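You operate a simulated robot arm through the tools that you are given. There is no shell and no other tool. Be economical: measure what you need, move in short steps, check, and stop when the job is done.

The job below is to be done with a simulated robot arm. You get a single attempt, and the scene is never put back.

JOB
Shut the stopper, pump soap twice into the basin and run hot water up to the 4 cm mark.
Fine: the basin by the end wall; stand the clear pump bottle at its rim, nozzle over the bowl, to pump; foam on the water; short of the next short mark, none down the overflow; bottle back; tap off.
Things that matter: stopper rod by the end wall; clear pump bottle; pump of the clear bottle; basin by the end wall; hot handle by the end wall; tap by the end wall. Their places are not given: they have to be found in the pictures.

The check looks at the end state, three seconds after you hand in, the way a careful person would. Anything else that was tipped, shoved, dropped, spilled or broken makes it a failure. Lids that push on must go on centred and level and be pressed home; caps that screw on are set level and turned clockwise until they are tight.

ROBOT AND FRAMES
A 6-joint arm with a two-finger parallel gripper, fixed in place. Base frame: the origin is at the foot of the arm, x ahead of it, y to its left, z up. Readings come in cm, rad, newtons and seconds.
Its first joint turns from -2.897 to 2.897 rad. Payload 3.91 kg.
The tool frame sits at the grasp point between the pads (the TCP): z along the fingers, y along the line on which they close. The tips reach 3 cm beyond it. Largest opening 11 cm; finger width 2, thickness 1; the body of the gripper, 4.8 by 11.2 cm, starts 5.5 cm behind the TCP.
Orientation is told as [roll, pitch, yaw] about the base's x, y, z axes, in that order, counted from this pose: with the fingers straight down and closing along the base's y, the tool's x points along the base's -x, its y along +y and its z along -z.

CONTROLS
- The arm moves only by the tool arm_command. Its argument "steps" is text: rows parted by semicolons, each of 7 numbers parted by spaces: the shift along the tool's x, y, z in units of 25 mm (1.0 is 25 mm), then the turn, a rotation vector about the tool's x, y, z in units of 4 degrees (1.0 is 4 degrees), then the opening, from 0 (shut) to 1 (fully open). In form: x y z wx wy wz grip; .... A call has 1 to 8 rows; each row shifts and turns the commanded pose from where the row before left it, along the tool's axes as they then stand. A call with a number of a shift or a turn outside -1 to 1 is refused whole. A row lasts 0.2 s, in which the tool goes at most 5 cm and 0.15 rad; a call with a longer step from one row to the next is refused whole, and so is a gripper value outside its range. Where a pose cannot be reached the arm comes as near as it can. A force on the tool above 90 N (or 10 N above the force at the start of the call, whichever is more), or a blocked arm, ends the call early, and 0.2 s more pass. The fingers move at their own pace (about 10.8 cm/s each) and stop on an object; they squeeze with about 43 N. The grip force told is the motor's: it shows also when the fingers shut on nothing. Time passes only in rows, and 0.2 s behind the last, so rows that do not move let the fingers close. The reply holds the time, the measured pose of the TCP, the force on the tool along the base axes, the opening and the grip force, in the units named above and with some noise.
- Cameras (640 x 400 px; columns grow to the right, rows downward): "scene" is fixed at [4.99, -65.02, 150.58]; the picture's right is [0.69, -0.73, 0.00], its down [-0.45, -0.42, -0.79] and it looks along [0.57, 0.54, -0.62] (base axes); focal length 261 px, centre (320, 200). "wrist" rides on the gripper at [-3.6, 0, -5.7] in the tool frame; the picture's right is [0.00, -1.00, 0.00], its down [0.97, 0.00, -0.24] and it looks along [0.24, 0.00, 0.97] (tool axes); focal length 218 px, centre (320, 200).
- capture(camera): a new picture of that camera. It takes no simulated time.
- raise_lower(by): slides the trunk up (or, below 0, down) by that many cm; the arm rides with it, the base frame stays. It gives what a move gives, with no picture.
- point_at(camera, pixels): for up to 12 pixels [column, row] of the newest picture of that camera ("zoom" is the newest enlarged one), the place [x, y, z] in the base frame of the surface seen there, good to about 0.2 cm. It takes no simulated time.
- enlarge(camera, box): a new picture of the part [left, top, right, bottom] of that camera's present view, enlarged. It takes no simulated time.
- hand_in(): hands the job in; it is judged then, once.

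Go step by step. Measure first, check grasps and placings, and put right what went wrong. The budget is 80 turns and 54 pictures, counting those below and the enlarged ones. Unless the task says otherwise, let go and move clear before handing in, and close with one line.

The tools are called after "Request:" as name(argument=value, ...) on one line, values as JSON. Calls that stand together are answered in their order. arm_command: Moves the arm, as the interface text tells. Its arguments: {"type":"object","properties":{"steps":{"type":"string"}},"required":["steps"]} The other tools are called the same way: raise_lower (by) slides the trunk up or down; capture (camera) takes a picture; point_at (camera, pixels) gives the place of the surface under pixels of a picture; enlarge (camera, box) takes an enlarged picture of a part of a camera's view; hand_in () hands the job in.

At the start:

```text
clock: 0.0
ee_pos: [33.56, -12.61, 131.88]
tool_rot: [0.002, 0.0, -0.001]
ft_force: [0.2, 0.5, -0.7]
grip_width: 11.0
gripper_force: 0.1
trunk travel left (down, up): [-47.5, 6.5]
```

scene: 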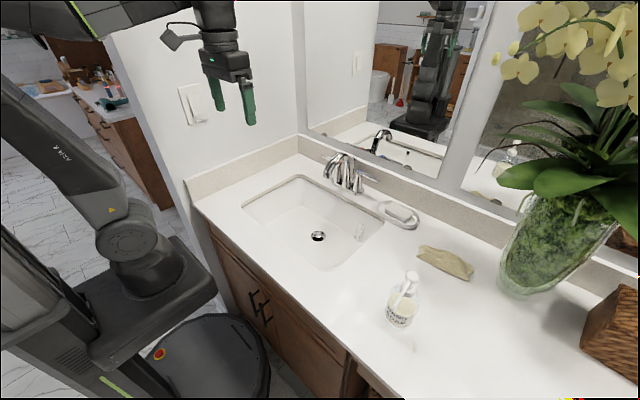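
wrist: 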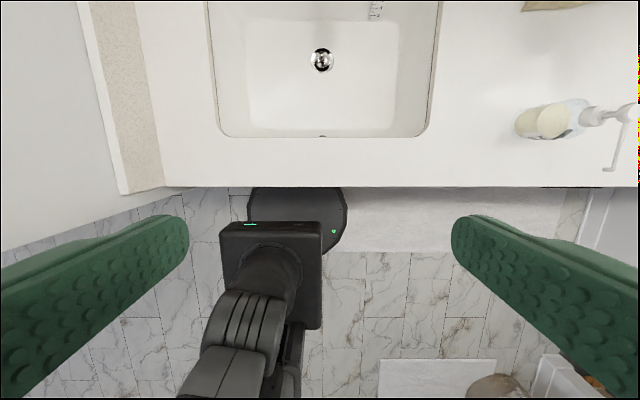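

The pictures show the basin around (310,215), the tap at (345,170), and the pump bottle at (402,300). I'll enlarge both the tap area and the bottle for details.

Request:
enlarge(camera="scene", box=[290, 130, 430, 250])

Request:
point_at(camera="scene", pixels=[[318, 236], [243, 207], [297, 176], [383, 222], [330, 269], [400, 317], [411, 276], [404, 288], [360, 231], [186, 182], [300, 137], [400, 215]])

```text
3.33 times, centred on (360, 190) of scene
```

zoom: 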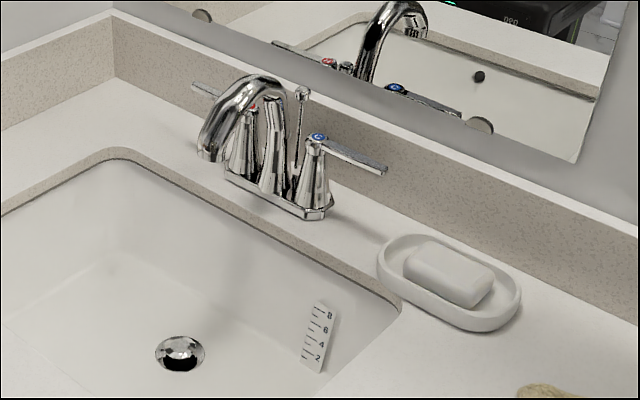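

```text
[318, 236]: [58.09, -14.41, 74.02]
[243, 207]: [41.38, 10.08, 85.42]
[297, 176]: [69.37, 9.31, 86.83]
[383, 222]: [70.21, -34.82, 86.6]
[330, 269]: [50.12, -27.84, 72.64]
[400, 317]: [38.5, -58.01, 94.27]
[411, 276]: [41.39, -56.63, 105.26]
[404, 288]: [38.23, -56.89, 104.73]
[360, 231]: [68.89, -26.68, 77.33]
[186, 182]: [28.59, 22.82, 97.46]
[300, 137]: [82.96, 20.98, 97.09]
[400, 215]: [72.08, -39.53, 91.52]
```

The zoom shows the red hot handle at left (~(195,90)), the lift rod with ball knob at (302,93), and the blue cold handle at right. I'll measure these and view closer from the wrist.

Request:
point_at(camera="zoom", pixels=[[196, 86], [225, 97], [302, 93], [296, 165], [317, 140], [384, 170], [206, 155], [270, 100], [180, 350], [318, 357], [322, 344], [330, 314]])

Request:
enlarge(camera="scene", box=[320, 145, 390, 195])

Request:
enlarge(camera="scene", box=[370, 260, 440, 335])

```text
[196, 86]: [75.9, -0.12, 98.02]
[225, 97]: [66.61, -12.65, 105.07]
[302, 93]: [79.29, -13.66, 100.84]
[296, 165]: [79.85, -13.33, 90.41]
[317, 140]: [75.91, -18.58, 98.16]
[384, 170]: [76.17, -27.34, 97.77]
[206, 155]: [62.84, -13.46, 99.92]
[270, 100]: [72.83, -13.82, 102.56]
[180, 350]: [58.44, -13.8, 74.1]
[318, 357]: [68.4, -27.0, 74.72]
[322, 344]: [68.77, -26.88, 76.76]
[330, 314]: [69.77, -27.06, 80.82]
```

```text
8.00 times, centred on (355, 170) of scene
```

zoom: 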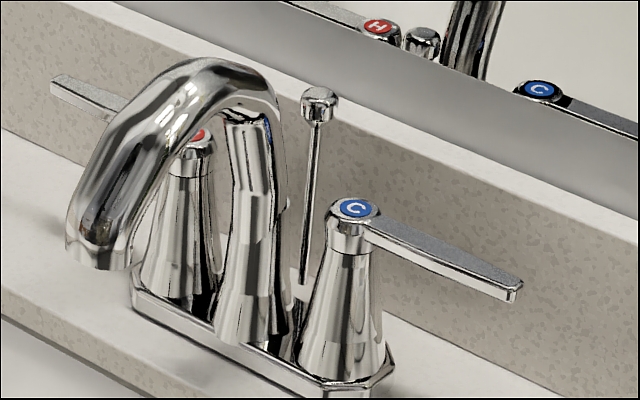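

```text
5.33 times, centred on (405, 298) of scene
```

zoom: 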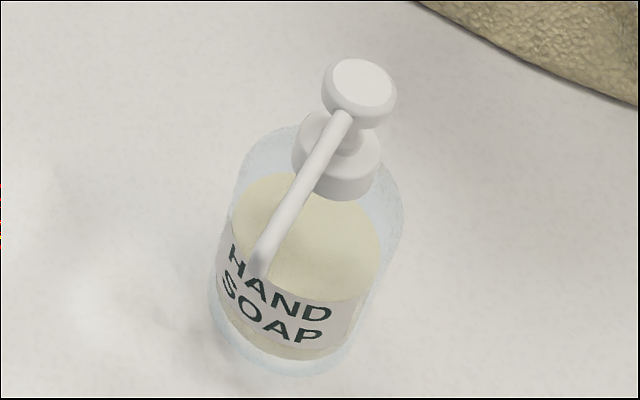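

The bottle's nozzle points towards the camera side. I'll measure the pump head, nozzle tip, cap, body and basin rim.

Request:
point_at(camera="zoom", pixels=[[362, 85], [340, 118], [305, 185], [262, 262], [336, 185], [270, 160], [390, 220], [222, 310], [280, 368], [265, 310], [150, 330], [430, 250]])

Request:
point_at(camera="scene", pixels=[[316, 267], [345, 266], [320, 269], [370, 240], [385, 224], [270, 230], [250, 215], [280, 280], [382, 150], [340, 130], [280, 240], [365, 262]])

Request:
enlarge(camera="scene", box=[230, 165, 400, 280])

```text
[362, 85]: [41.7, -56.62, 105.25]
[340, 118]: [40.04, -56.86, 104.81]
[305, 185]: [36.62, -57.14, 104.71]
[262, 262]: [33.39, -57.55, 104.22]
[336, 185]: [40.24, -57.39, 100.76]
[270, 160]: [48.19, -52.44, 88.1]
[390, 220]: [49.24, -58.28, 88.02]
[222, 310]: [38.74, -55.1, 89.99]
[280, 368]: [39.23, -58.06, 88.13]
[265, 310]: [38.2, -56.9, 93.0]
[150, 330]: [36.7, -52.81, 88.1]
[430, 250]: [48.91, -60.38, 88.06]
```

```text
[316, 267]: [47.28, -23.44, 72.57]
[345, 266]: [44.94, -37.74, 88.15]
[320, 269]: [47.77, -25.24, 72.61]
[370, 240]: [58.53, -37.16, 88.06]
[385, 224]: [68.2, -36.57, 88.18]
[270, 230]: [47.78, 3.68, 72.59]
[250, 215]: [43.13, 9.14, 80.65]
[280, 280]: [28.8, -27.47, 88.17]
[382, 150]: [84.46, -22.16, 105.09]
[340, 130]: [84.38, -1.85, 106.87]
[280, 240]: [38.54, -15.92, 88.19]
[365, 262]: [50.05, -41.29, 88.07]
```

```text
3.48 times, centred on (315, 222) of scene
```

zoom: 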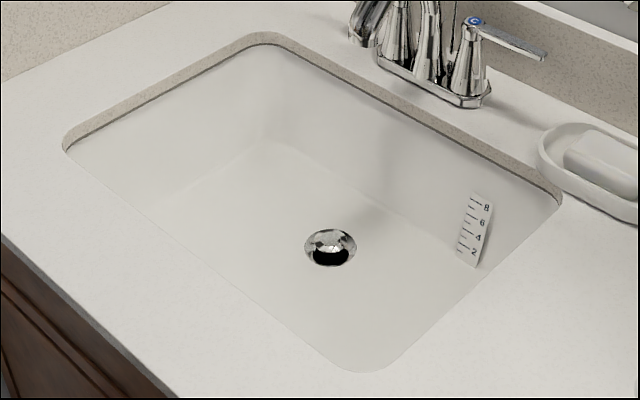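

Bottle axis is about (41.6,-56.7), top z 105.3, nozzle towards -x, about 8 cm long; the basin's right rim is at y≈-35. The lift rod's knob is at (79.3,-13.6,100.8). I'll move above it first.

Request:
arm_command(steps="-1 -0.05 1 0 0 0 0.4; -1 -0.05 1 0 0 0 0.4; -1 -0.05 1 0 0 0 0.4; -1 -0.05 1 0 0 0 0.4; -1 -0.05 1 0 0 0 0.4; -1 -0.05 1 0 0 0 0.4; -1 -0.05 0.4 0 0 0 0.4; -1 -0.05 0 0 0 0 0.4")

Request:
arm_command(steps="-1 0 0 0 0 0 0.4; -1 0 0 0 0 0 0.4; -1 0 0 0 0 0 0.4; -1 0 0 0 0 0 0.4; -1 0 0 0 0 0 0.4; -1 0 0 0 0 0 0.4; 0 0 0 0 0 0 0.4")

Request:
capture(camera="wrist")

```text
clock: 1.8
ee_pos: [53.55, -13.39, 115.9]
tool_rot: [0.001, 0.002, -0.001]
ft_force: [0.3, -0.1, 0.0]
grip_width: 4.39
gripper_force: 0.1
trunk travel left (down, up): [-47.5, 6.5]
```

```text
clock: 3.4
ee_pos: [68.53, -13.48, 116.02]
tool_rot: [0.001, 0.0, -0.002]
ft_force: [-0.2, 0.1, -0.4]
grip_width: 4.38
gripper_force: 0.1
trunk travel left (down, up): [-47.5, 6.5]
```

```text
47 pictures are left
```

wrist: 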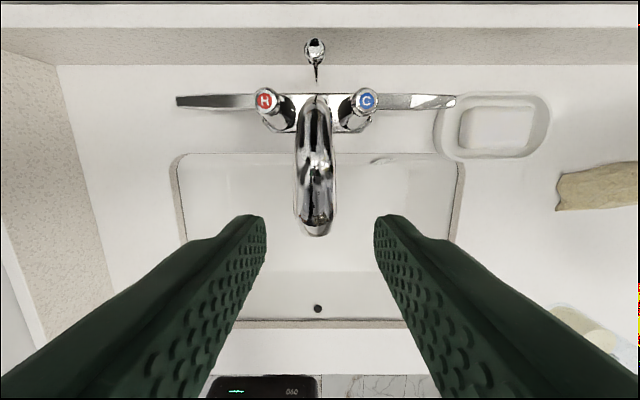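

The wrist view shows the knob at (315,47), the hot lever from (265,100) to (178,101), and the overflow hole at (318,308). I'll measure them.

Request:
point_at(camera="wrist", pixels=[[315, 44], [318, 48], [265, 100], [178, 101], [215, 101], [318, 308], [460, 170], [460, 200], [176, 190], [315, 322], [315, 5], [380, 101]])

```text
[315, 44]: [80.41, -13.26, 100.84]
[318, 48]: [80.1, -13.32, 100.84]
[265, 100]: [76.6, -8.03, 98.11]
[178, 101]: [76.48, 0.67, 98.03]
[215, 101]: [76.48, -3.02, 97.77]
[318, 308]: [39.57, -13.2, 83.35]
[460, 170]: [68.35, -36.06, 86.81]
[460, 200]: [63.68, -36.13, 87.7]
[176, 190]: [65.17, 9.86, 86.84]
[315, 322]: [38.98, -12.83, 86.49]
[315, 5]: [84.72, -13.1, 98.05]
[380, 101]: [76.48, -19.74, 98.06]
```

The knob is at (80.0,-13.3) with its top at z≈101; the mirror at x≈84.4 is near the wrist camera, so I'll tilt the tool 16° so its top leans back, then come above the knob.

Request:
arm_command(steps="0 0 0 0 -1 0 0.4; 0 0 0 0 -1 0 0.4; 0 0 0 0 -1 0 0.4; 0 0 0 0 -1 0 0.4; 0 0 0 0 0 0 0.4")

Request:
arm_command(steps="-0.7 0.02 0.9 0 0 0 0.4; -0.7 0.02 0.95 0 0 0 0.4; -0.7 0.02 0.95 0 0 0 0.4; -0.7 0.02 0.95 0 0 0 0.4; -0.63 0.01 0.95 0 0 0 0.4; 0 0 0 0 0 0 0.4")

Request:
capture(camera="wrist")

```text
clock: 4.6
ee_pos: [68.56, -13.52, 115.85]
tool_rot: [0.0, -0.28, 0.0]
ft_force: [0.4, 0.9, -0.8]
grip_width: 4.4
gripper_force: 0.0
trunk travel left (down, up): [-47.5, 6.5]
```

```text
clock: 6.0
ee_pos: [79.81, -13.52, 106.66]
tool_rot: [0.0, -0.279, 0.0]
ft_force: [0.2, 0.1, -0.3]
grip_width: 4.39
gripper_force: 0.0
trunk travel left (down, up): [-47.5, 6.5]
```

```text
46 pictures are left
```

wrist: 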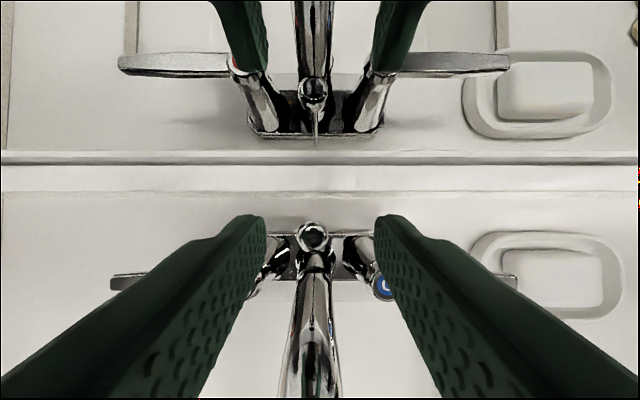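

The knob sits centred between the fingers at (314,235), and tilt is as wanted. I'll lower onto it and close.

Request:
arm_command(steps="0.2 0.03 0.7 0 0 0 0.4; 0.2 0.03 0.7 0 0 0 0.4; 0.19 0.02 0.66 0 0 0 0.4; 0 0 0 0 0 0 0.2; 0 0 0 0 0 0 0; 0 0 0 0 0 0 0; 0 0 0 0 0 0 0")

Request:
enlarge(camera="scene", box=[300, 120, 420, 250])

```text
clock: 7.6
ee_pos: [80.02, -13.12, 101.52]
tool_rot: [0.001, -0.279, 0.001]
ft_force: [0.9, 4.2, -2.1]
grip_width: 1.86
gripper_force: 44.8
trunk travel left (down, up): [-47.5, 6.5]
```

```text
3.08 times, centred on (360, 185) of scene
```

zoom: 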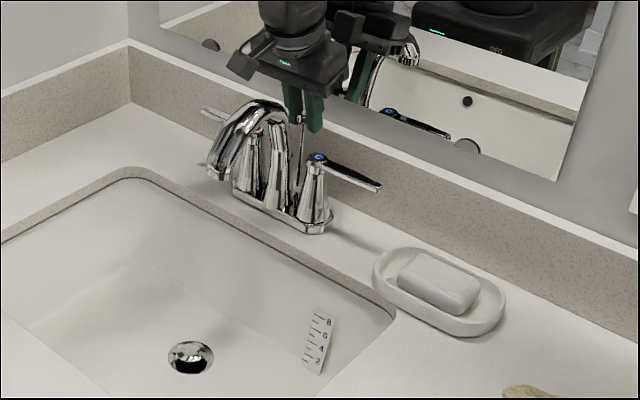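

The knob is gripped (1.86 cm, 45 N). I'll pull straight up in small steps and watch the force.

Request:
arm_command(steps="-0.055 0 -0.19 0 0 0 0; -0.055 0 -0.19 0 0 0 0; -0.055 0 -0.19 0 0 0 0; 0 0 0 0 0 0 0")

Request:
enlarge(camera="scene", box=[300, 130, 400, 250])

```text
clock: 8.6
ee_pos: [79.93, -13.11, 103.03]
tool_rot: [0.001, -0.277, 0.0]
ft_force: [-3.9, 5.4, -1.8]
grip_width: 1.84
gripper_force: 45.1
trunk travel left (down, up): [-47.5, 6.5]
```

```text
3.33 times, centred on (350, 190) of scene
```

zoom: 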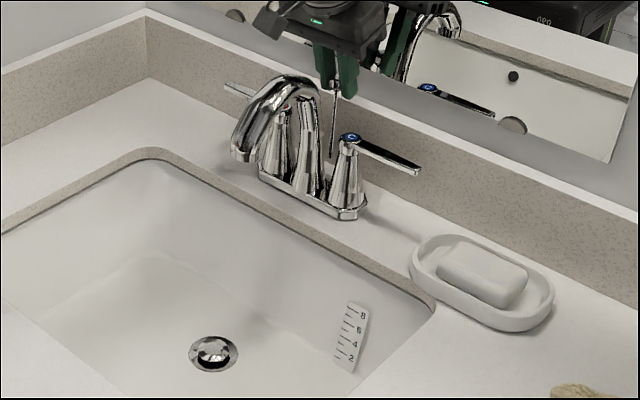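

The stopper at (213,352) has sunk as the rod rose 1.5 cm; I'll keep pulling to the stop.

Request:
arm_command(steps="-0.055 0 -0.19 0 0 0 0; -0.055 0 -0.19 0 0 0 0; 0 0 0 0 0 0 0")

Request:
arm_command(steps="-0.04 0 -0.14 0 0 0 0; -0.04 0 -0.14 0 0 0 0; 0 0 0 0 0 0 0")

Request:
enlarge(camera="scene", box=[300, 130, 400, 250])

```text
clock: 9.4
ee_pos: [79.86, -13.21, 103.82]
tool_rot: [0.001, -0.275, 0.0]
ft_force: [-18.0, 5.6, -17.3]
grip_width: 1.84
gripper_force: 45.0
trunk travel left (down, up): [-47.5, 6.5]
```

```text
clock: 10.2
ee_pos: [80.13, -13.18, 104.52]
tool_rot: [0.0, -0.274, 0.001]
ft_force: [-10.0, 4.0, -29.7]
grip_width: 1.85
gripper_force: 44.6
trunk travel left (down, up): [-47.5, 6.5]
```

```text
3.33 times, centred on (350, 190) of scene
```

zoom: 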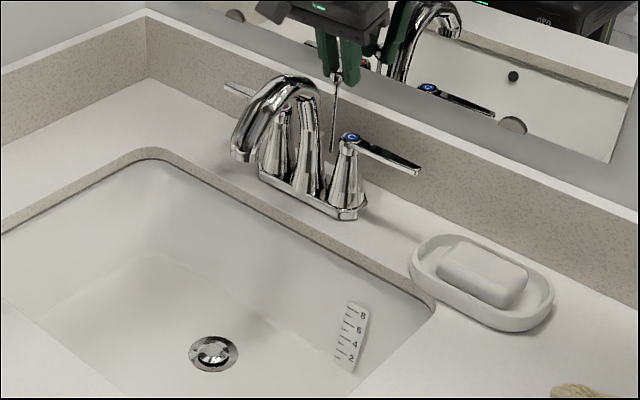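

The force rose to about 30 N and the stopper at (213,350) sits flush: it's at its stop. I'll open and lift off.

Request:
arm_command(steps="0 0 0 0 0 0 0.2; 0 0 0 0 0 0 0.4; 0 0 0 0 0 0 0.4; -0.2 0 -0.7 0 0 0 0.4; -0.2 0 -0.7 0 0 0 0.4; 0 0 -0.9 0 0 0 0.4; 0.3 0 -0.9 0 0 0 0.4; 0.5 0 -0.9 0 0 0 0.4")

Request:
enlarge(camera="scene", box=[300, 130, 400, 250])

```text
clock: 12.0
ee_pos: [76.4, -13.1, 114.3]
tool_rot: [0.002, -0.279, 0.0]
ft_force: [-0.3, -0.3, 0.1]
grip_width: 4.37
gripper_force: 0.1
trunk travel left (down, up): [-47.5, 6.5]
```

```text
3.33 times, centred on (350, 190) of scene
```

zoom: 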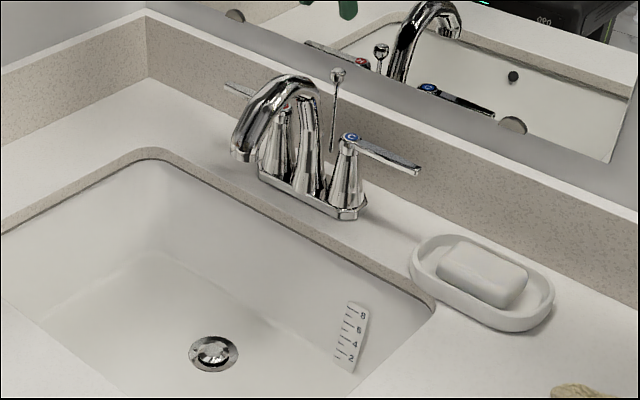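

The rod stays up and the stopper is shut. Next I'll untilt and move over the pump bottle.

Request:
arm_command(steps="0 -1 -0.5 0 1 0 0.6; 0 -1 -0.3 0 1 0 0.6; 0 -1 -0.3 0 1 0 0.6; 0 -1 -0.3 0 1 0 0.6; 1 -1 0 0 0 0 0.6; 1 -1 0 0 0 0 0.6; 1 -1 0 0 0 0 0.6; 1 -1 0 0 0 0 0.6")

Request:
arm_command(steps="1 -1 0 0 0 0 0.6; 1 -1 0 0 0 0 0.6; 1 -1 0 0 0 0 0.6; 1 -1 0 0 0 0 0.6; 1 -1 0 0 0 0 0.6; 1 -1 0 0 0 0 0.6; 1 -1 0 0 0 0 0.6; 1 0 0 0 0 0 0.6")

Request:
capture(camera="wrist")

```text
clock: 13.8
ee_pos: [63.83, -32.4, 117.77]
tool_rot: [-0.001, 0.0, 0.0]
ft_force: [-0.6, -0.8, -0.3]
grip_width: 6.61
gripper_force: 0.0
out of reach, approached as far as the arm can: row 4
trunk travel left (down, up): [-47.5, 6.5]
```

```text
clock: 15.6
ee_pos: [43.41, -49.66, 117.88]
tool_rot: [0.001, 0.001, 0.002]
ft_force: [0.1, 0.0, -1.0]
grip_width: 6.61
gripper_force: 0.1
trunk travel left (down, up): [-47.5, 6.5]
```

```text
41 pictures are left
```

wrist: 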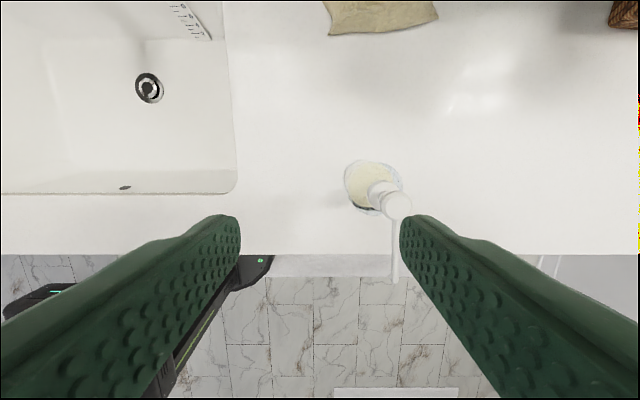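

The bottle's head is seen at (397,205). I'll measure it from this viewpoint.

Request:
point_at(camera="wrist", pixels=[[397, 205], [386, 205], [408, 205], [397, 194], [395, 240], [394, 278], [378, 195], [372, 190], [355, 180], [346, 185], [396, 172], [375, 165]])

Request:
enlarge(camera="wrist", box=[330, 150, 420, 290])

```text
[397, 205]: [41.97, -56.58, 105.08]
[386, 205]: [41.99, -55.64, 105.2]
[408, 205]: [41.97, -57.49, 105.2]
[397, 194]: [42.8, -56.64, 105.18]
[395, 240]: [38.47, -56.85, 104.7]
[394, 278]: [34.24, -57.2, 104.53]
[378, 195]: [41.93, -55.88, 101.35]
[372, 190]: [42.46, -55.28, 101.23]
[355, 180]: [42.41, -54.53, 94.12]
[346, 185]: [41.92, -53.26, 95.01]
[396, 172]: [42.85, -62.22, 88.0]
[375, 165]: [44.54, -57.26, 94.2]
```

```text
2.86 times, centred on (375, 220) of wrist
```

zoom: 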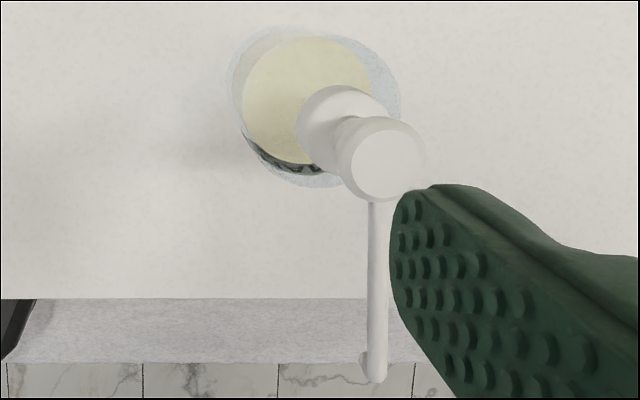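

The pump axis is (41.9,-56.6) with cap top at z≈101.2. I need the cap's lower edge and the shoulder height to choose the grip.

Request:
enlarge(camera="scene", box=[388, 265, 428, 300])

```text
11.43 times, centred on (408, 282) of scene
```

zoom: 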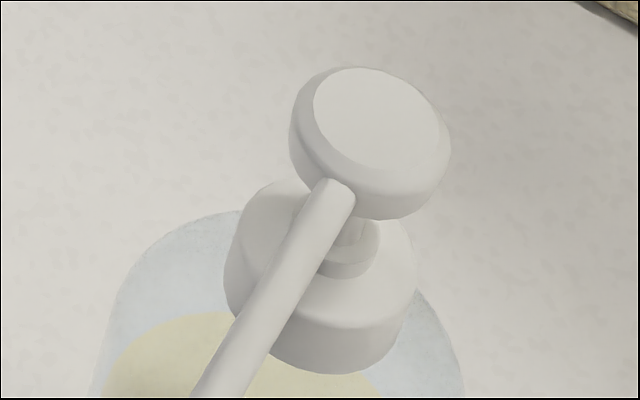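

Request:
point_at(camera="zoom", pixels=[[335, 290], [340, 325], [335, 345], [335, 368], [232, 280], [228, 255], [412, 300], [160, 300], [440, 350], [180, 240], [350, 240], [310, 140]])

```text
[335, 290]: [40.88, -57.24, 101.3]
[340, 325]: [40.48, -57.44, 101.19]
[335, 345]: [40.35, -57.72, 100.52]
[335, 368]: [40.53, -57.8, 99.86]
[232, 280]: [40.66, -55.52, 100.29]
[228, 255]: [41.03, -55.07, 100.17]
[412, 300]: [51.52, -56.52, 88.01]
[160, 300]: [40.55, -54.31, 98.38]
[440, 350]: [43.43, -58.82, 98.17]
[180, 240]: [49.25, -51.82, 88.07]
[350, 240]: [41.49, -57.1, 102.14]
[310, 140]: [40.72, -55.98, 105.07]
```

The cap spans z 99.7–101.2 with radius about 1.9, and the shoulder is near 98.3. I'll grip the cap with the fingertips, TCP at z≈102.2.

Request:
arm_command(steps="0.3 -1 0 0 0 0 0.55; 0.3 -1 0 0 0 0 0.55; 0 -0.78 0.5 0 0 0 0.55; 0 0 1 0 0 0 0.55; 0 0 1 0 0 0 0.55; 0 0 1 0 0 0 0.55; 0 0 0.8 0 0 0 0.55; 0 0 0 0 0 0 0.55")

Request:
capture(camera="wrist")

```text
clock: 17.4
ee_pos: [42.25, -56.71, 107.08]
tool_rot: [-0.001, -0.001, -0.001]
ft_force: [0.1, 0.3, 0.4]
grip_width: 6.06
gripper_force: 0.0
trunk travel left (down, up): [-47.5, 6.5]
```

```text
38 pictures are left
```

wrist: 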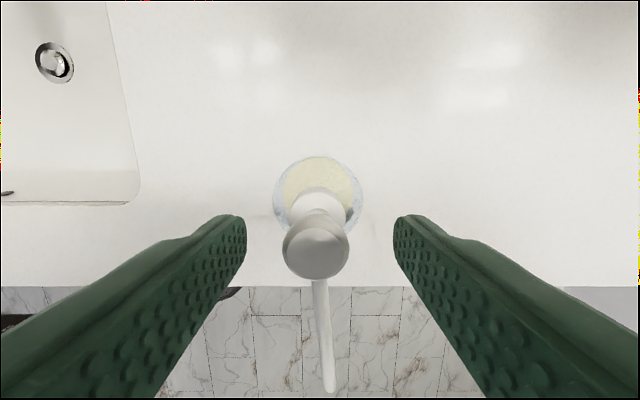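

The bottle is centred at (317,245) between the fingers. I'll lower 4.9 cm and close on the cap.

Request:
arm_command(steps="0.14 0.03 0.8 0 0 0 0.55; 0 0 0.8 0 0 0 0.55; 0 0 0.36 0 0 0 0.55; 0 0 0 0 0 0 0.4; 0 0 0 0 0 0 0.3; 0 0 0 0 0 0 0; 0 0 0 0 0 0 0")

Request:
enlarge(camera="scene", box=[360, 230, 450, 335])

```text
clock: 19.0
ee_pos: [41.9, -56.85, 102.16]
tool_rot: [-0.001, -0.001, -0.001]
ft_force: [0.2, 1.4, -0.7]
grip_width: 3.22
gripper_force: 42.6
trunk travel left (down, up): [-47.5, 6.5]
```

```text
3.81 times, centred on (405, 282) of scene
```

zoom: 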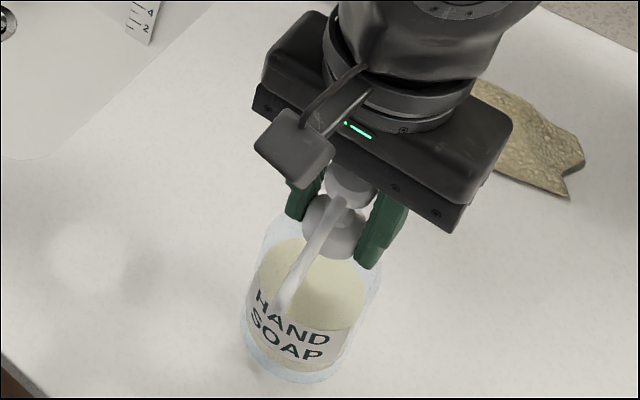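

The cap is held (3.22 cm). I'll lift 5 cm and start the -90° yaw so the nozzle will face the bowl.

Request:
arm_command(steps="0 0 -0.5 0 0 0 0; 0 0 -0.8 0 0 0 0; 0 0 -0.7 0 0 0 0; 0 0 0 0 0 1 0; 0 0 0 0 0 1 0; 0 0 0 0 0 1 0; 0 0 0 0 0 1 0; 0 0 0 0 0 1 0")

Request:
capture(camera="scene")

```text
clock: 20.8
ee_pos: [41.82, -56.76, 107.21]
tool_rot: [0.0, -0.001, -0.35]
ft_force: [-0.2, -0.3, -3.5]
grip_width: 3.19
gripper_force: 43.3
trunk travel left (down, up): [-47.5, 6.5]
```

```text
36 pictures are left
```

scene: 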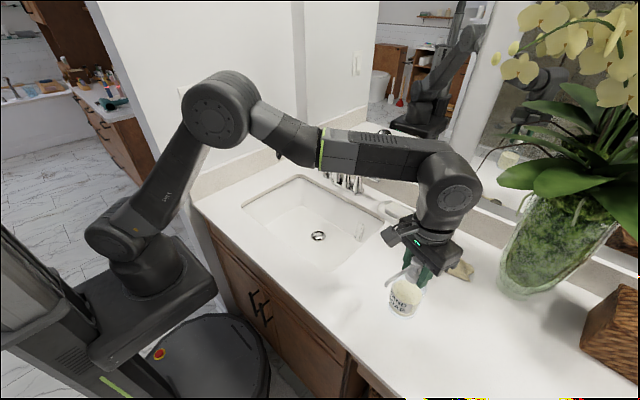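

The bottle is lifted upright and turned 20°. I'll continue turning.

Request:
arm_command(steps="0 0 0 0 0 1 0; 0 0 0 0 0 1 0; 0 0 0 0 0 1 0; 0 0 0 0 0 1 0; 0 0 0 0 0 1 0; 0 0 0 0 0 1 0; 0 0 0 0 0 1 0; 0 0 0 0 0 1 0")

Request:
arm_command(steps="0 0 0 0 0 1 0; 0 0 0 0 0 1 0; 0 0 0 0 0 1 0; 0 0 0 0 0 1 0; 0 0 0 0 0 1 0; 0 0 0 0 0 1 0; 0 0 0 0 0 1 0; 0 0 0 0 0 1 0")

Request:
arm_command(steps="0 0 0 0 0 1 0; 0.5 0.4 0 0 0 0.5 0; 1 0.5 0 0 0 0 0; 1 0.5 0 0 0 0 0; 1 0.5 0 0 0 0 0; 1 0.5 0 0 0 0 0; 1 0.5 0 0 0 0 0; 0.5 0.3 0 0 0 0 0")

Request:
capture(camera="wrist")

```text
clock: 22.6
ee_pos: [41.74, -56.91, 107.24]
tool_rot: [0.001, -0.001, -0.909]
ft_force: [0.5, 0.3, -3.1]
grip_width: 3.19
gripper_force: 43.0
trunk travel left (down, up): [-47.5, 6.5]
```

```text
clock: 24.4
ee_pos: [41.81, -56.74, 107.34]
tool_rot: [0.0, 0.0, -1.47]
ft_force: [-0.3, -0.7, -3.9]
grip_width: 3.17
gripper_force: 42.7
trunk travel left (down, up): [-47.5, 6.5]
```

```text
clock: 26.2
ee_pos: [49.71, -41.73, 107.27]
tool_rot: [0.0, 0.0, -1.572]
ft_force: [0.1, 0.5, -3.7]
grip_width: 3.21
gripper_force: 43.2
trunk travel left (down, up): [-47.5, 6.5]
```

```text
35 pictures are left
```

wrist: 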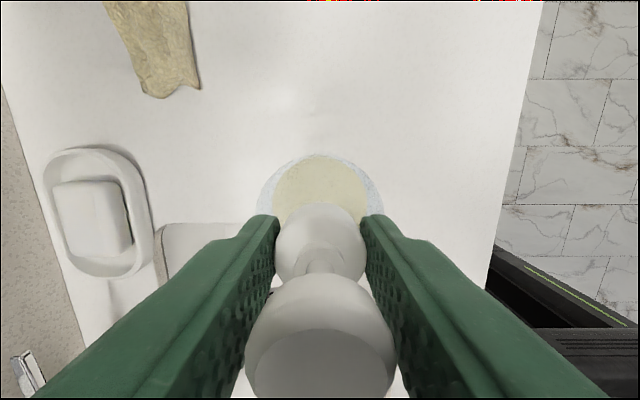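

The bottle now stands above (49.7,-41.7) with nozzle towards the bowl. I'll shift to y≈-40.2 and lower it.

Request:
arm_command(steps="0.6 0 0 0 0 0 0; 0 0 0.7 0 0 0 0; 0 0 0.7 0 0 0 0; 0 0 0.4 0 0 0 0; 0 0 0.15 0 0 0 0; 0 0 0 0 0 0 0")

Request:
capture(camera="scene")

```text
clock: 27.6
ee_pos: [49.67, -40.35, 102.46]
tool_rot: [-0.001, 0.0, -1.571]
ft_force: [0.9, -0.2, -3.7]
grip_width: 3.16
gripper_force: 43.2
trunk travel left (down, up): [-47.5, 6.5]
```

```text
34 pictures are left
```

scene: 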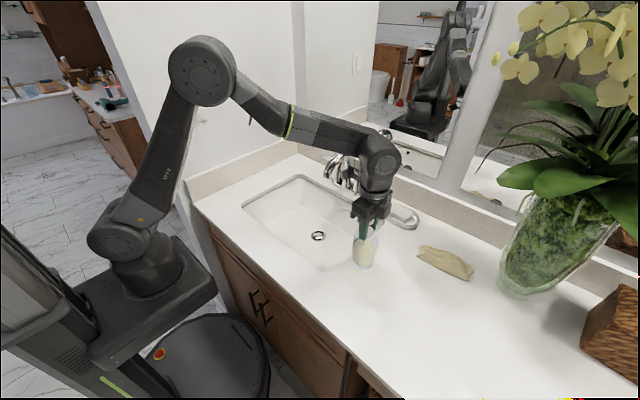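

The bottle is right beside the rim at (364,252), about 0.3 cm up. I'll let it down the rest of the way, release and rise.

Request:
arm_command(steps="0 0 0.06 0 0 0 0; 0 0 0.05 0 0 0 0; 0 0 0 0 0 0 0")

Request:
arm_command(steps="0 0 0 0 0 0 0.3; 0 0 0 0 0 0 0.4; 0 0 0 0 0 0 0.55; 0 0 -0.4 0 0 0 0.55; 0 0 -0.8 0 0 0 0.55; 0 0 -1 0 0 0 0.55; 0 0 -1 0 0 0 0.55; 0 0 0 0 0 0 0.55")

Request:
capture(camera="wrist")

Request:
enlarge(camera="scene", box=[310, 200, 410, 280])

```text
clock: 28.4
ee_pos: [49.82, -40.21, 102.22]
tool_rot: [-0.001, 0.001, -1.57]
ft_force: [0.2, 0.0, 2.6]
grip_width: 3.19
gripper_force: 42.9
trunk travel left (down, up): [-47.5, 6.5]
```

```text
clock: 30.2
ee_pos: [49.93, -40.27, 110.16]
tool_rot: [-0.001, 0.0, -1.571]
ft_force: [0.2, -0.9, -0.3]
grip_width: 6.07
gripper_force: 0.1
trunk travel left (down, up): [-47.5, 6.5]
```

```text
33 pictures are left
```

wrist: 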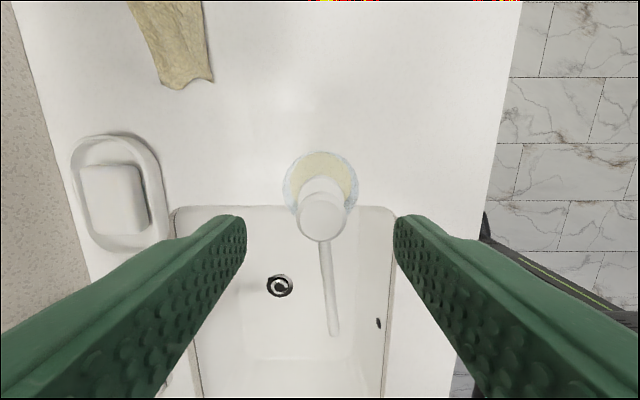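

```text
5.00 times, centred on (360, 240) of scene
```

zoom: 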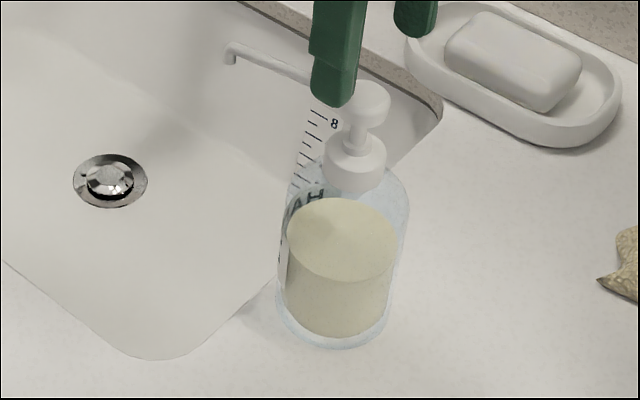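

The bottle stands upright with the nozzle over the bowl. I'll measure the head centre before pressing.

Request:
point_at(camera="wrist", pixels=[[323, 215], [304, 215], [342, 215], [323, 200], [335, 330], [300, 175], [323, 230]])

```text
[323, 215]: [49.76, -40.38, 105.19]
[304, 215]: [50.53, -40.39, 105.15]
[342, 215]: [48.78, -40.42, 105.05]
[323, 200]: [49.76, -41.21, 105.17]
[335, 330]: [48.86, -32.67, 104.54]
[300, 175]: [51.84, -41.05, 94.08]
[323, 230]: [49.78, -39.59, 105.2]
```

The head is at (49.7,-40.4), top 105.2. I'll shut the fingers and press down gradually from z 110.

Request:
arm_command(steps="-0.04 -0.08 0 0 0 0 0.3; 0 0 0 0 0 0 0; 0 0 0 0 0 0 0; 0 0 0 0 0 0 0; 0 0 0 0 0 0 0; 0 0 0.4 0 0 0 0; 0 0 0.3 0 0 0 0; 0 0 0 0 0 0 0")

Request:
arm_command(steps="0 0 0.2 0 0 0 0; 0 0 0.2 0 0 0 0; 0 0 0 0 0 0 0")

Request:
enlarge(camera="scene", box=[310, 200, 410, 280])

```text
clock: 32.0
ee_pos: [49.81, -40.49, 108.3]
tool_rot: [0.001, 0.0, -1.571]
ft_force: [-0.7, 0.0, -0.3]
grip_width: 0.03
gripper_force: 37.9
trunk travel left (down, up): [-47.5, 6.5]
```

```text
clock: 32.8
ee_pos: [49.73, -40.42, 107.46]
tool_rot: [0.002, 0.0, -1.571]
ft_force: [1.0, -0.9, 6.9]
grip_width: 0.0
gripper_force: 37.5
trunk travel left (down, up): [-47.5, 6.5]
```

```text
5.00 times, centred on (360, 240) of scene
```

zoom: 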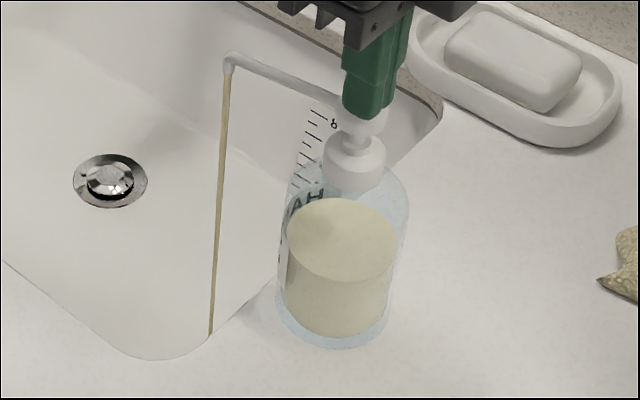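

Soap is streaming into the bowl at 7 N. I'll complete the stroke to its stop.

Request:
arm_command(steps="0 0 0.2 0 0 0 0; 0 0 0.16 0 0 0 0; 0 0 0 0 0 0 0")

Request:
enlarge(camera="scene", box=[310, 200, 410, 280])

```text
clock: 33.6
ee_pos: [49.41, -40.44, 106.67]
tool_rot: [0.005, -0.004, -1.57]
ft_force: [1.5, -5.1, 23.9]
grip_width: 0.0
gripper_force: 37.4
trunk travel left (down, up): [-47.5, 6.5]
```

```text
5.00 times, centred on (360, 240) of scene
```

zoom: 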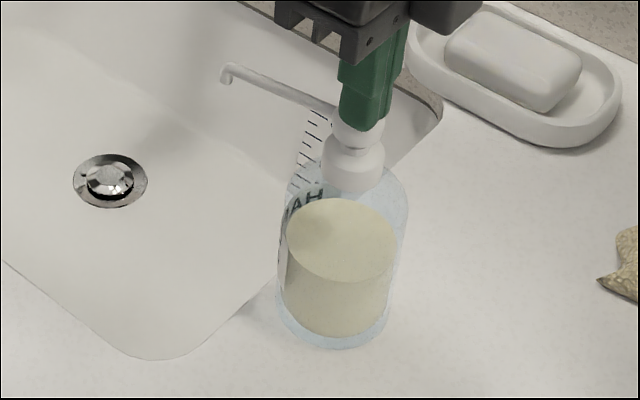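

The stroke bottomed out at 24 N. I'll lift clear, let it spring back, and press a second time.

Request:
arm_command(steps="0 0 -0.5 0 0 0 0; 0 0 -0.5 0 0 0 0; 0 0 0 0 0 0 0; 0 0 0 0 0 0 0; 0 0 0 0 0 0 0")

Request:
enlarge(camera="scene", box=[310, 200, 410, 280])

Request:
arm_command(steps="0 0 0.3 0 0 0 0; 0 0 0.2 0 0 0 0; 0 0 0.2 0 0 0 0; 0 0 0.2 0 0 0 0; 0 0 0.1 0 0 0 0; 0 0 0 0 0 0 0")

Request:
enlarge(camera="scene", box=[310, 200, 410, 280])

```text
clock: 34.8
ee_pos: [49.66, -40.27, 108.74]
tool_rot: [0.0, 0.0, -1.572]
ft_force: [0.1, -0.3, -0.2]
grip_width: 0.0
gripper_force: 37.8
trunk travel left (down, up): [-47.5, 6.5]
```

```text
5.00 times, centred on (360, 240) of scene
```

zoom: 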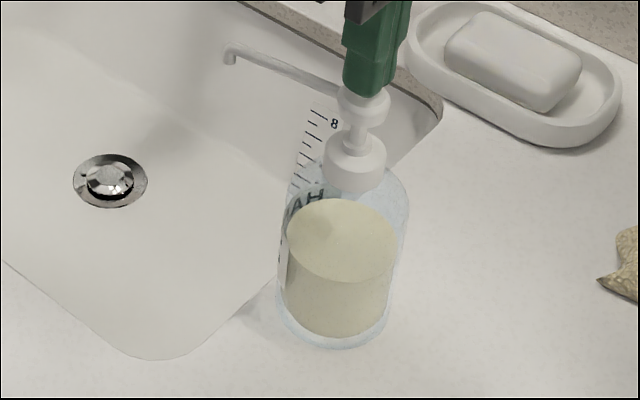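

```text
clock: 36.2
ee_pos: [49.56, -40.32, 106.68]
tool_rot: [0.001, -0.001, -1.57]
ft_force: [2.7, 2.0, 17.7]
grip_width: 0.03
gripper_force: 37.8
trunk travel left (down, up): [-47.5, 6.5]
```

```text
5.00 times, centred on (360, 240) of scene
```

zoom: 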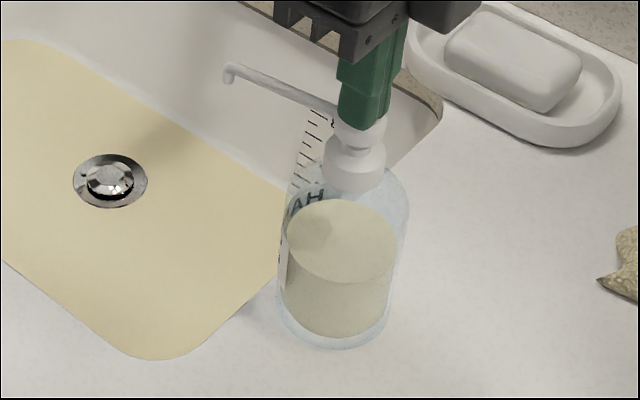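

Two full strokes are done, and soap covers the bowl's floor. Next I'll raise, open, and re-grip the cap to take the bottle back.

Request:
arm_command(steps="0 0 -0.5 0 0 0 0; 0 0 -1 0 0 0 0; 0 0 0 0 0 0 0.55; 0 0 0 0 0 0 0.55; 0 0 0 0 0 0 0.55")

Request:
capture(camera="wrist")

```text
clock: 37.4
ee_pos: [49.43, -40.26, 110.35]
tool_rot: [0.0, 0.0, -1.57]
ft_force: [0.3, -0.8, 0.6]
grip_width: 6.06
gripper_force: 0.0
trunk travel left (down, up): [-47.5, 6.5]
```

```text
27 pictures are left
```

wrist: 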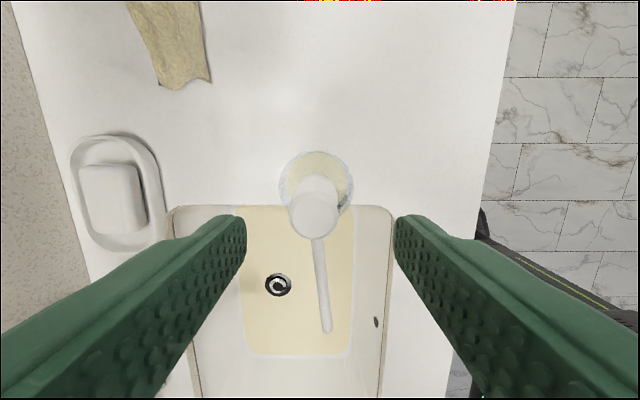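

The head is near centre at (315,213). I'll lower onto the cap, grip, and lift.

Request:
arm_command(steps="-0.04 0.08 0.8 0 0 0 0.55; 0 0 0.9 0 0 0 0.55; 0 0 0.9 0 0 0 0.55; 0 0 0.62 0 0 0 0.55; 0 0 0 0 0 0 0.4; 0 0 0 0 0 0 0.3; 0 0 0 0 0 0 0; 0 0 0 0 0 0 0")

Request:
arm_command(steps="0 0 -0.5 0 0 0 0; 0 0 -0.8 0 0 0 0; -1 -0.5 -0.7 0 0 0 0; -1 -0.5 0 0 0 0 0; -1 -0.5 0 0 0 0 0; -1 -0.5 0 0 0 0 0; -1 -0.5 0 0 0 0 0; -1 -0.5 0 0 0 0 0")

Request:
capture(camera="scene")

```text
clock: 39.2
ee_pos: [49.88, -40.35, 102.16]
tool_rot: [0.0, 0.0, -1.57]
ft_force: [-0.7, -0.6, -0.9]
grip_width: 3.18
gripper_force: 43.1
trunk travel left (down, up): [-47.5, 6.5]
```

```text
clock: 41.0
ee_pos: [42.2, -55.46, 107.09]
tool_rot: [0.0, 0.002, -1.572]
ft_force: [0.0, 0.2, -4.4]
grip_width: 3.2
gripper_force: 43.0
trunk travel left (down, up): [-47.5, 6.5]
```

```text
26 pictures are left
```

scene: 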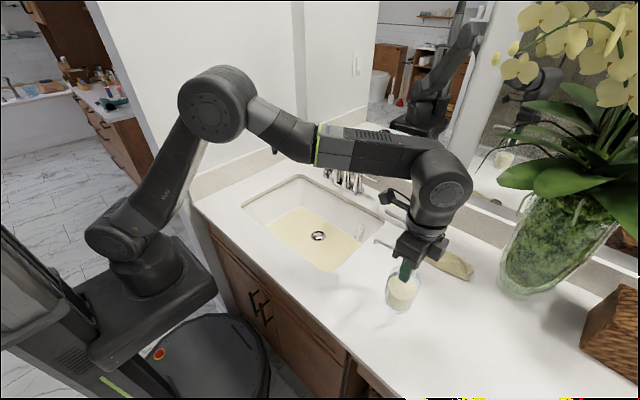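

The bottle is back over its place at about (42.2,-55.5). I'll turn it back to its original heading before lowering.

Request:
arm_command(steps="0 0 0 0 0 -1 0; 0 0 0 0 0 -1 0; 0 0 0 0 0 -1 0; 0 0 0 0 0 -1 0; 0 0 0 0 0 -1 0; 0 0 0 0 0 -1 0; 0 0 0 0 0 -1 0; 0 0 0 0 0 -1 0")

Request:
arm_command(steps="0 0 0 0 0 -1 0; 0 0 0 0 0 -1 0; 0 0 0 0 0 -1 0; 0 0 0 0 0 -1 0; 0 0 0 0 0 -1 0; 0 0 0 0 0 -1 0; 0 0 0 0 0 -1 0; 0 0 0 0 0 -1 0")

Request:
arm_command(steps="0 0 0 0 0 -1 0; 0 0 0 0 0 -1 0; 0 0 0 0 0 -1 0; 0 0 0 0 0 -1 0; 0 0 0 0 0 -1 0; 0 0 0 0 0 -1 0; 0 0 0 0 0 -0.5 0; 0 0 0 0 0 0 0")

```text
clock: 42.8
ee_pos: [42.32, -55.25, 107.24]
tool_rot: [0.0, -0.002, -1.011]
ft_force: [-0.3, -0.3, -3.0]
grip_width: 3.2
gripper_force: 43.0
trunk travel left (down, up): [-47.5, 6.5]
```

```text
clock: 44.6
ee_pos: [42.26, -55.46, 107.09]
tool_rot: [0.0, -0.002, -0.453]
ft_force: [0.1, 0.4, -3.7]
grip_width: 3.2
gripper_force: 43.7
trunk travel left (down, up): [-47.5, 6.5]
```

```text
clock: 46.4
ee_pos: [42.3, -55.56, 107.16]
tool_rot: [0.0, -0.001, -0.001]
ft_force: [-0.5, 0.5, -3.4]
grip_width: 3.22
gripper_force: 42.9
trunk travel left (down, up): [-47.5, 6.5]
```

Orientation is restored. I'll shift to the original spot, lower, release and rise.

Request:
arm_command(steps="0.16 -0.5 0 0 0 0 0; 0 0 0.7 0 0 0 0; 0 0 0.7 0 0 0 0; 0 0 0.4 0 0 0 0; 0 0 0.1 0 0 0 0; 0 0 0.08 0 0 0 0; 0 0 0 0 0 0 0")

```text
clock: 48.0
ee_pos: [41.92, -56.67, 102.19]
tool_rot: [0.0, -0.001, 0.001]
ft_force: [-0.6, 0.1, -3.7]
grip_width: 3.19
gripper_force: 43.0
trunk travel left (down, up): [-47.5, 6.5]
```

The force still shows the bottle's weight, so it's barely off the counter; I'll lower a touch more.

Request:
arm_command(steps="0 0 0.05 0 0 0 0; 0 0 0 0 0 0 0")

Request:
enlarge(camera="scene", box=[360, 240, 450, 335])

```text
clock: 48.6
ee_pos: [41.96, -56.73, 102.1]
tool_rot: [-0.003, -0.001, 0.001]
ft_force: [0.0, 0.1, 3.0]
grip_width: 3.2
gripper_force: 43.2
trunk travel left (down, up): [-47.5, 6.5]
```

```text
4.21 times, centred on (405, 288) of scene
```

zoom: 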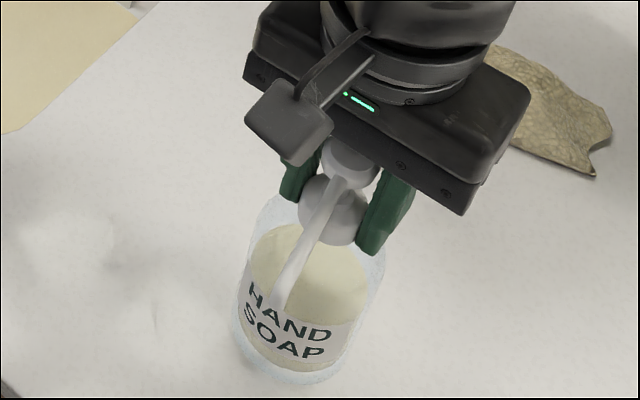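

The bottle has settled (3 N support). I'll release and rise, then travel and turn -90° towards the hot lever.

Request:
arm_command(steps="0 0 0 0 0 0 0.3; 0 0 0 0 0 0 0.4; 0 0 0 0 0 0 0.55; 0 0 -0.4 0 0 0 0.55; 0 0 -0.8 0 0 0 0.55; 0 0 -1 0 0 0 0.55; 0 0 -1 0 0 0 0.55; 0 0 -1 0 0 0 0.4")

Request:
arm_command(steps="-0.49 0.858 0 0 0 1 0.4; -0.429 0.89 0 0 0 1 0.4; -0.366 0.918 0 0 0 1 0.4; -0.301 0.941 0 0 0 1 0.4; -0.235 0.96 0 0 0 1 0.4; -0.167 0.974 0 0 0 1 0.4; -0.099 0.983 0 0 0 1 0.4; -0.03 0.987 0 0 0 1 0.4")

Request:
arm_command(steps="0.039 0.987 0 0 0 1 0.4; 0.107 0.982 0 0 0 1 0.4; 0.176 0.972 0 0 0 1 0.4; 0.243 0.958 0 0 0 1 0.4; 0.309 0.938 0 0 0 1 0.4; 0.374 0.914 0 0 0 1 0.4; 0.437 0.886 0 0 0 1 0.4; 0.498 0.853 0 0 0 1 0.4")

Request:
arm_command(steps="0.556 0.817 0 0 0 1 0.4; 0.611 0.776 0 0 0 1 0.4; 0.664 0.731 0 0 0 1 0.4; 0.714 0.683 0 0 0 1 0.4; 0.759 0.632 0 0 0 1 0.4; 0.802 0.577 0 0 0 1 0.4; 0.83 0.53 0 0 0 0.5 0.4; 0 0 0 0 0 0 0.4")

Request:
capture(camera="scene")

Request:
capture(camera="wrist")

```text
clock: 50.4
ee_pos: [41.9, -56.64, 112.82]
tool_rot: [0.001, 0.0, 0.0]
ft_force: [-0.1, 0.9, 0.3]
grip_width: 4.39
gripper_force: 0.0
trunk travel left (down, up): [-47.5, 6.5]
```

```text
clock: 52.2
ee_pos: [51.77, -39.62, 112.74]
tool_rot: [0.0, -0.001, -0.558]
ft_force: [-0.5, 0.1, 0.4]
grip_width: 4.4
gripper_force: 0.0
trunk travel left (down, up): [-47.5, 6.5]
```

```text
clock: 54.0
ee_pos: [61.87, -22.33, 112.47]
tool_rot: [0.0, 0.0, -1.118]
ft_force: [0.5, -0.2, 1.2]
grip_width: 4.37
gripper_force: 0.1
trunk travel left (down, up): [-47.5, 6.5]
```

```text
clock: 55.8
ee_pos: [69.84, -7.56, 112.46]
tool_rot: [0.0, 0.002, -1.572]
ft_force: [0.0, -0.2, 0.5]
grip_width: 4.41
gripper_force: 0.0
trunk travel left (down, up): [-47.5, 6.5]
```

```text
24 pictures are left
```

scene: 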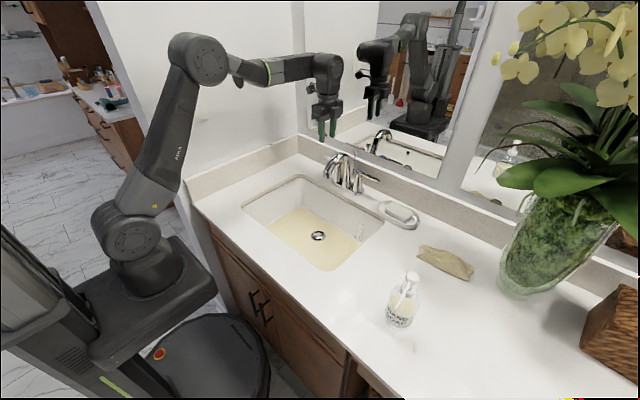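

```text
23 pictures are left
```

wrist: 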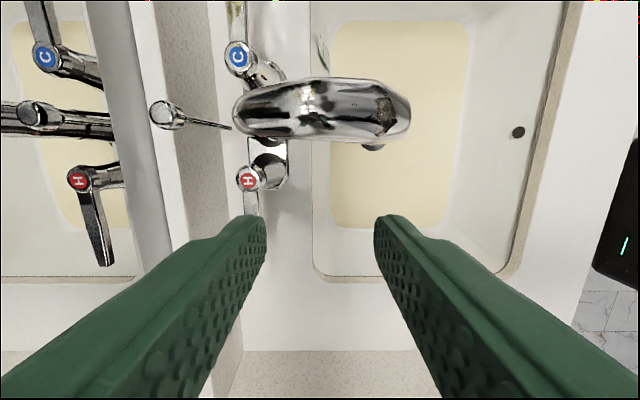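

The bottle matches its initial place. Next I'll straddle the hot lever near its end: TCP to about (76.3,-1.5), then down.

Request:
arm_command(steps="0.8 0.85 0.5 0 0 0 0.4; 0.8 0.85 0.5 0 0 0 0.4; 0.82 0.9 0.5 0 0 0 0.4; 0 0 1 0 0 0 0.4; 0 0 0.8 0 0 0 0.4; 0 0 0 0 0 0 0.4")

Request:
capture(camera="wrist")

```text
clock: 57.2
ee_pos: [76.56, -1.44, 104.41]
tool_rot: [0.001, 0.001, -1.572]
ft_force: [0.1, 1.0, 0.0]
grip_width: 4.41
gripper_force: 0.0
trunk travel left (down, up): [-47.5, 6.5]
```

```text
22 pictures are left
```

wrist: 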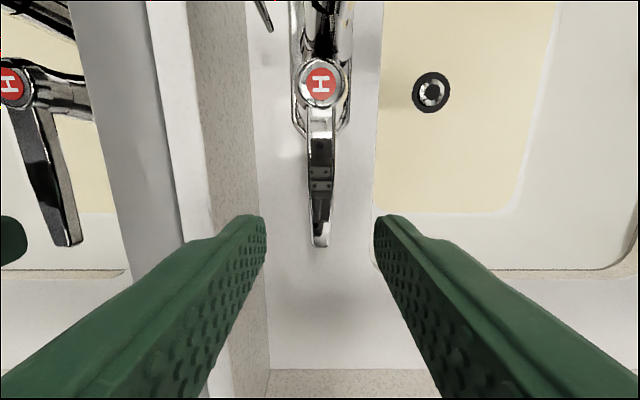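

The lever is centred between the fingers. I'll lower around it and narrow the fingers.

Request:
arm_command(steps="0 0 0.8 0 0 0 0.4; 0 0 0.8 0 0 0 0.4; 0 0 0.4 0 0 0 0.4; 0 0 0 0 0 0 0.2; 0 0 0 0 0 0 0.2")

Request:
arm_command(steps="0 -0.184 0 0 0 -1 0.2; 0 -0.184 0 0 0 -1 0.2; 0 -0.184 0 0 0 -1 0.2; 0 -0.184 0 0 0 -1 0.2; 0 0 0 0 0 0 0.2")

Request:
enlarge(camera="scene", box=[230, 120, 420, 280])

```text
clock: 58.4
ee_pos: [76.68, -1.42, 99.29]
tool_rot: [0.0, 0.0, -1.571]
ft_force: [-0.9, 0.7, 0.2]
grip_width: 2.2
gripper_force: 0.1
trunk travel left (down, up): [-47.5, 6.5]
```

```text
clock: 59.6
ee_pos: [74.81, -1.77, 99.25]
tool_rot: [-0.001, 0.001, -1.293]
ft_force: [0.7, 0.6, 0.3]
grip_width: 2.19
gripper_force: 0.1
trunk travel left (down, up): [-47.5, 6.5]
```

```text
2.50 times, centred on (325, 200) of scene
```

zoom: 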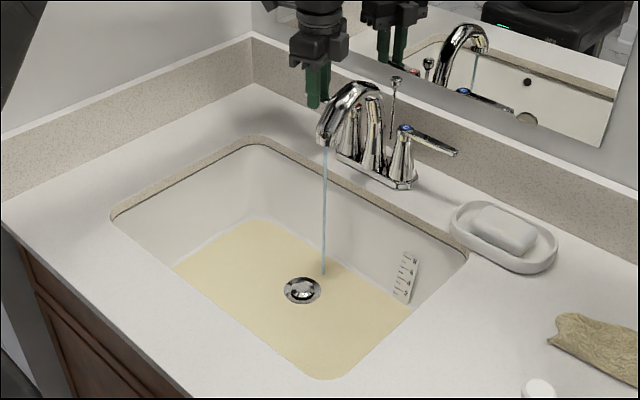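

A thin stream runs at (324,210). I'll open further to speed it up.

Request:
arm_command(steps="0 -0.184 0 0 0 -1 0.2; 0 -0.184 0 0 0 -1 0.2; 0 -0.184 0 0 0 -1 0.2; 0 -0.184 0 0 0 -1 0.2; 0 -0.184 0 0 0 -1 0.2; 0 -0.184 0 0 0 -1 0.2; 0 -0.184 0 0 0 -1 0.2; 0 -0.184 0 0 0 -1 0.2")

Request:
enlarge(camera="scene", box=[230, 120, 420, 280])

```text
clock: 61.4
ee_pos: [71.66, -3.54, 99.5]
tool_rot: [0.001, 0.0, -0.732]
ft_force: [-0.1, -0.2, 0.5]
grip_width: 2.2
gripper_force: 0.1
trunk travel left (down, up): [-47.5, 6.5]
```

```text
2.50 times, centred on (325, 200) of scene
```

zoom: 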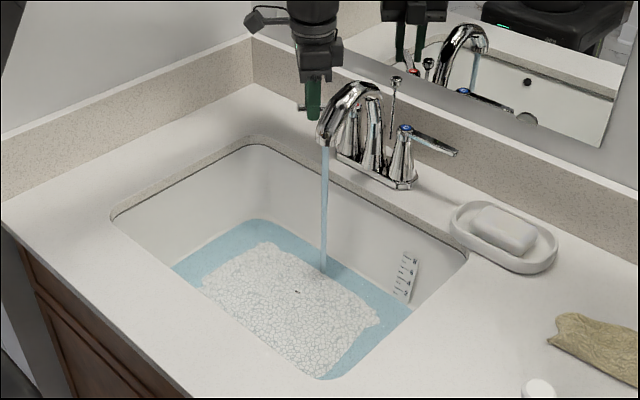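

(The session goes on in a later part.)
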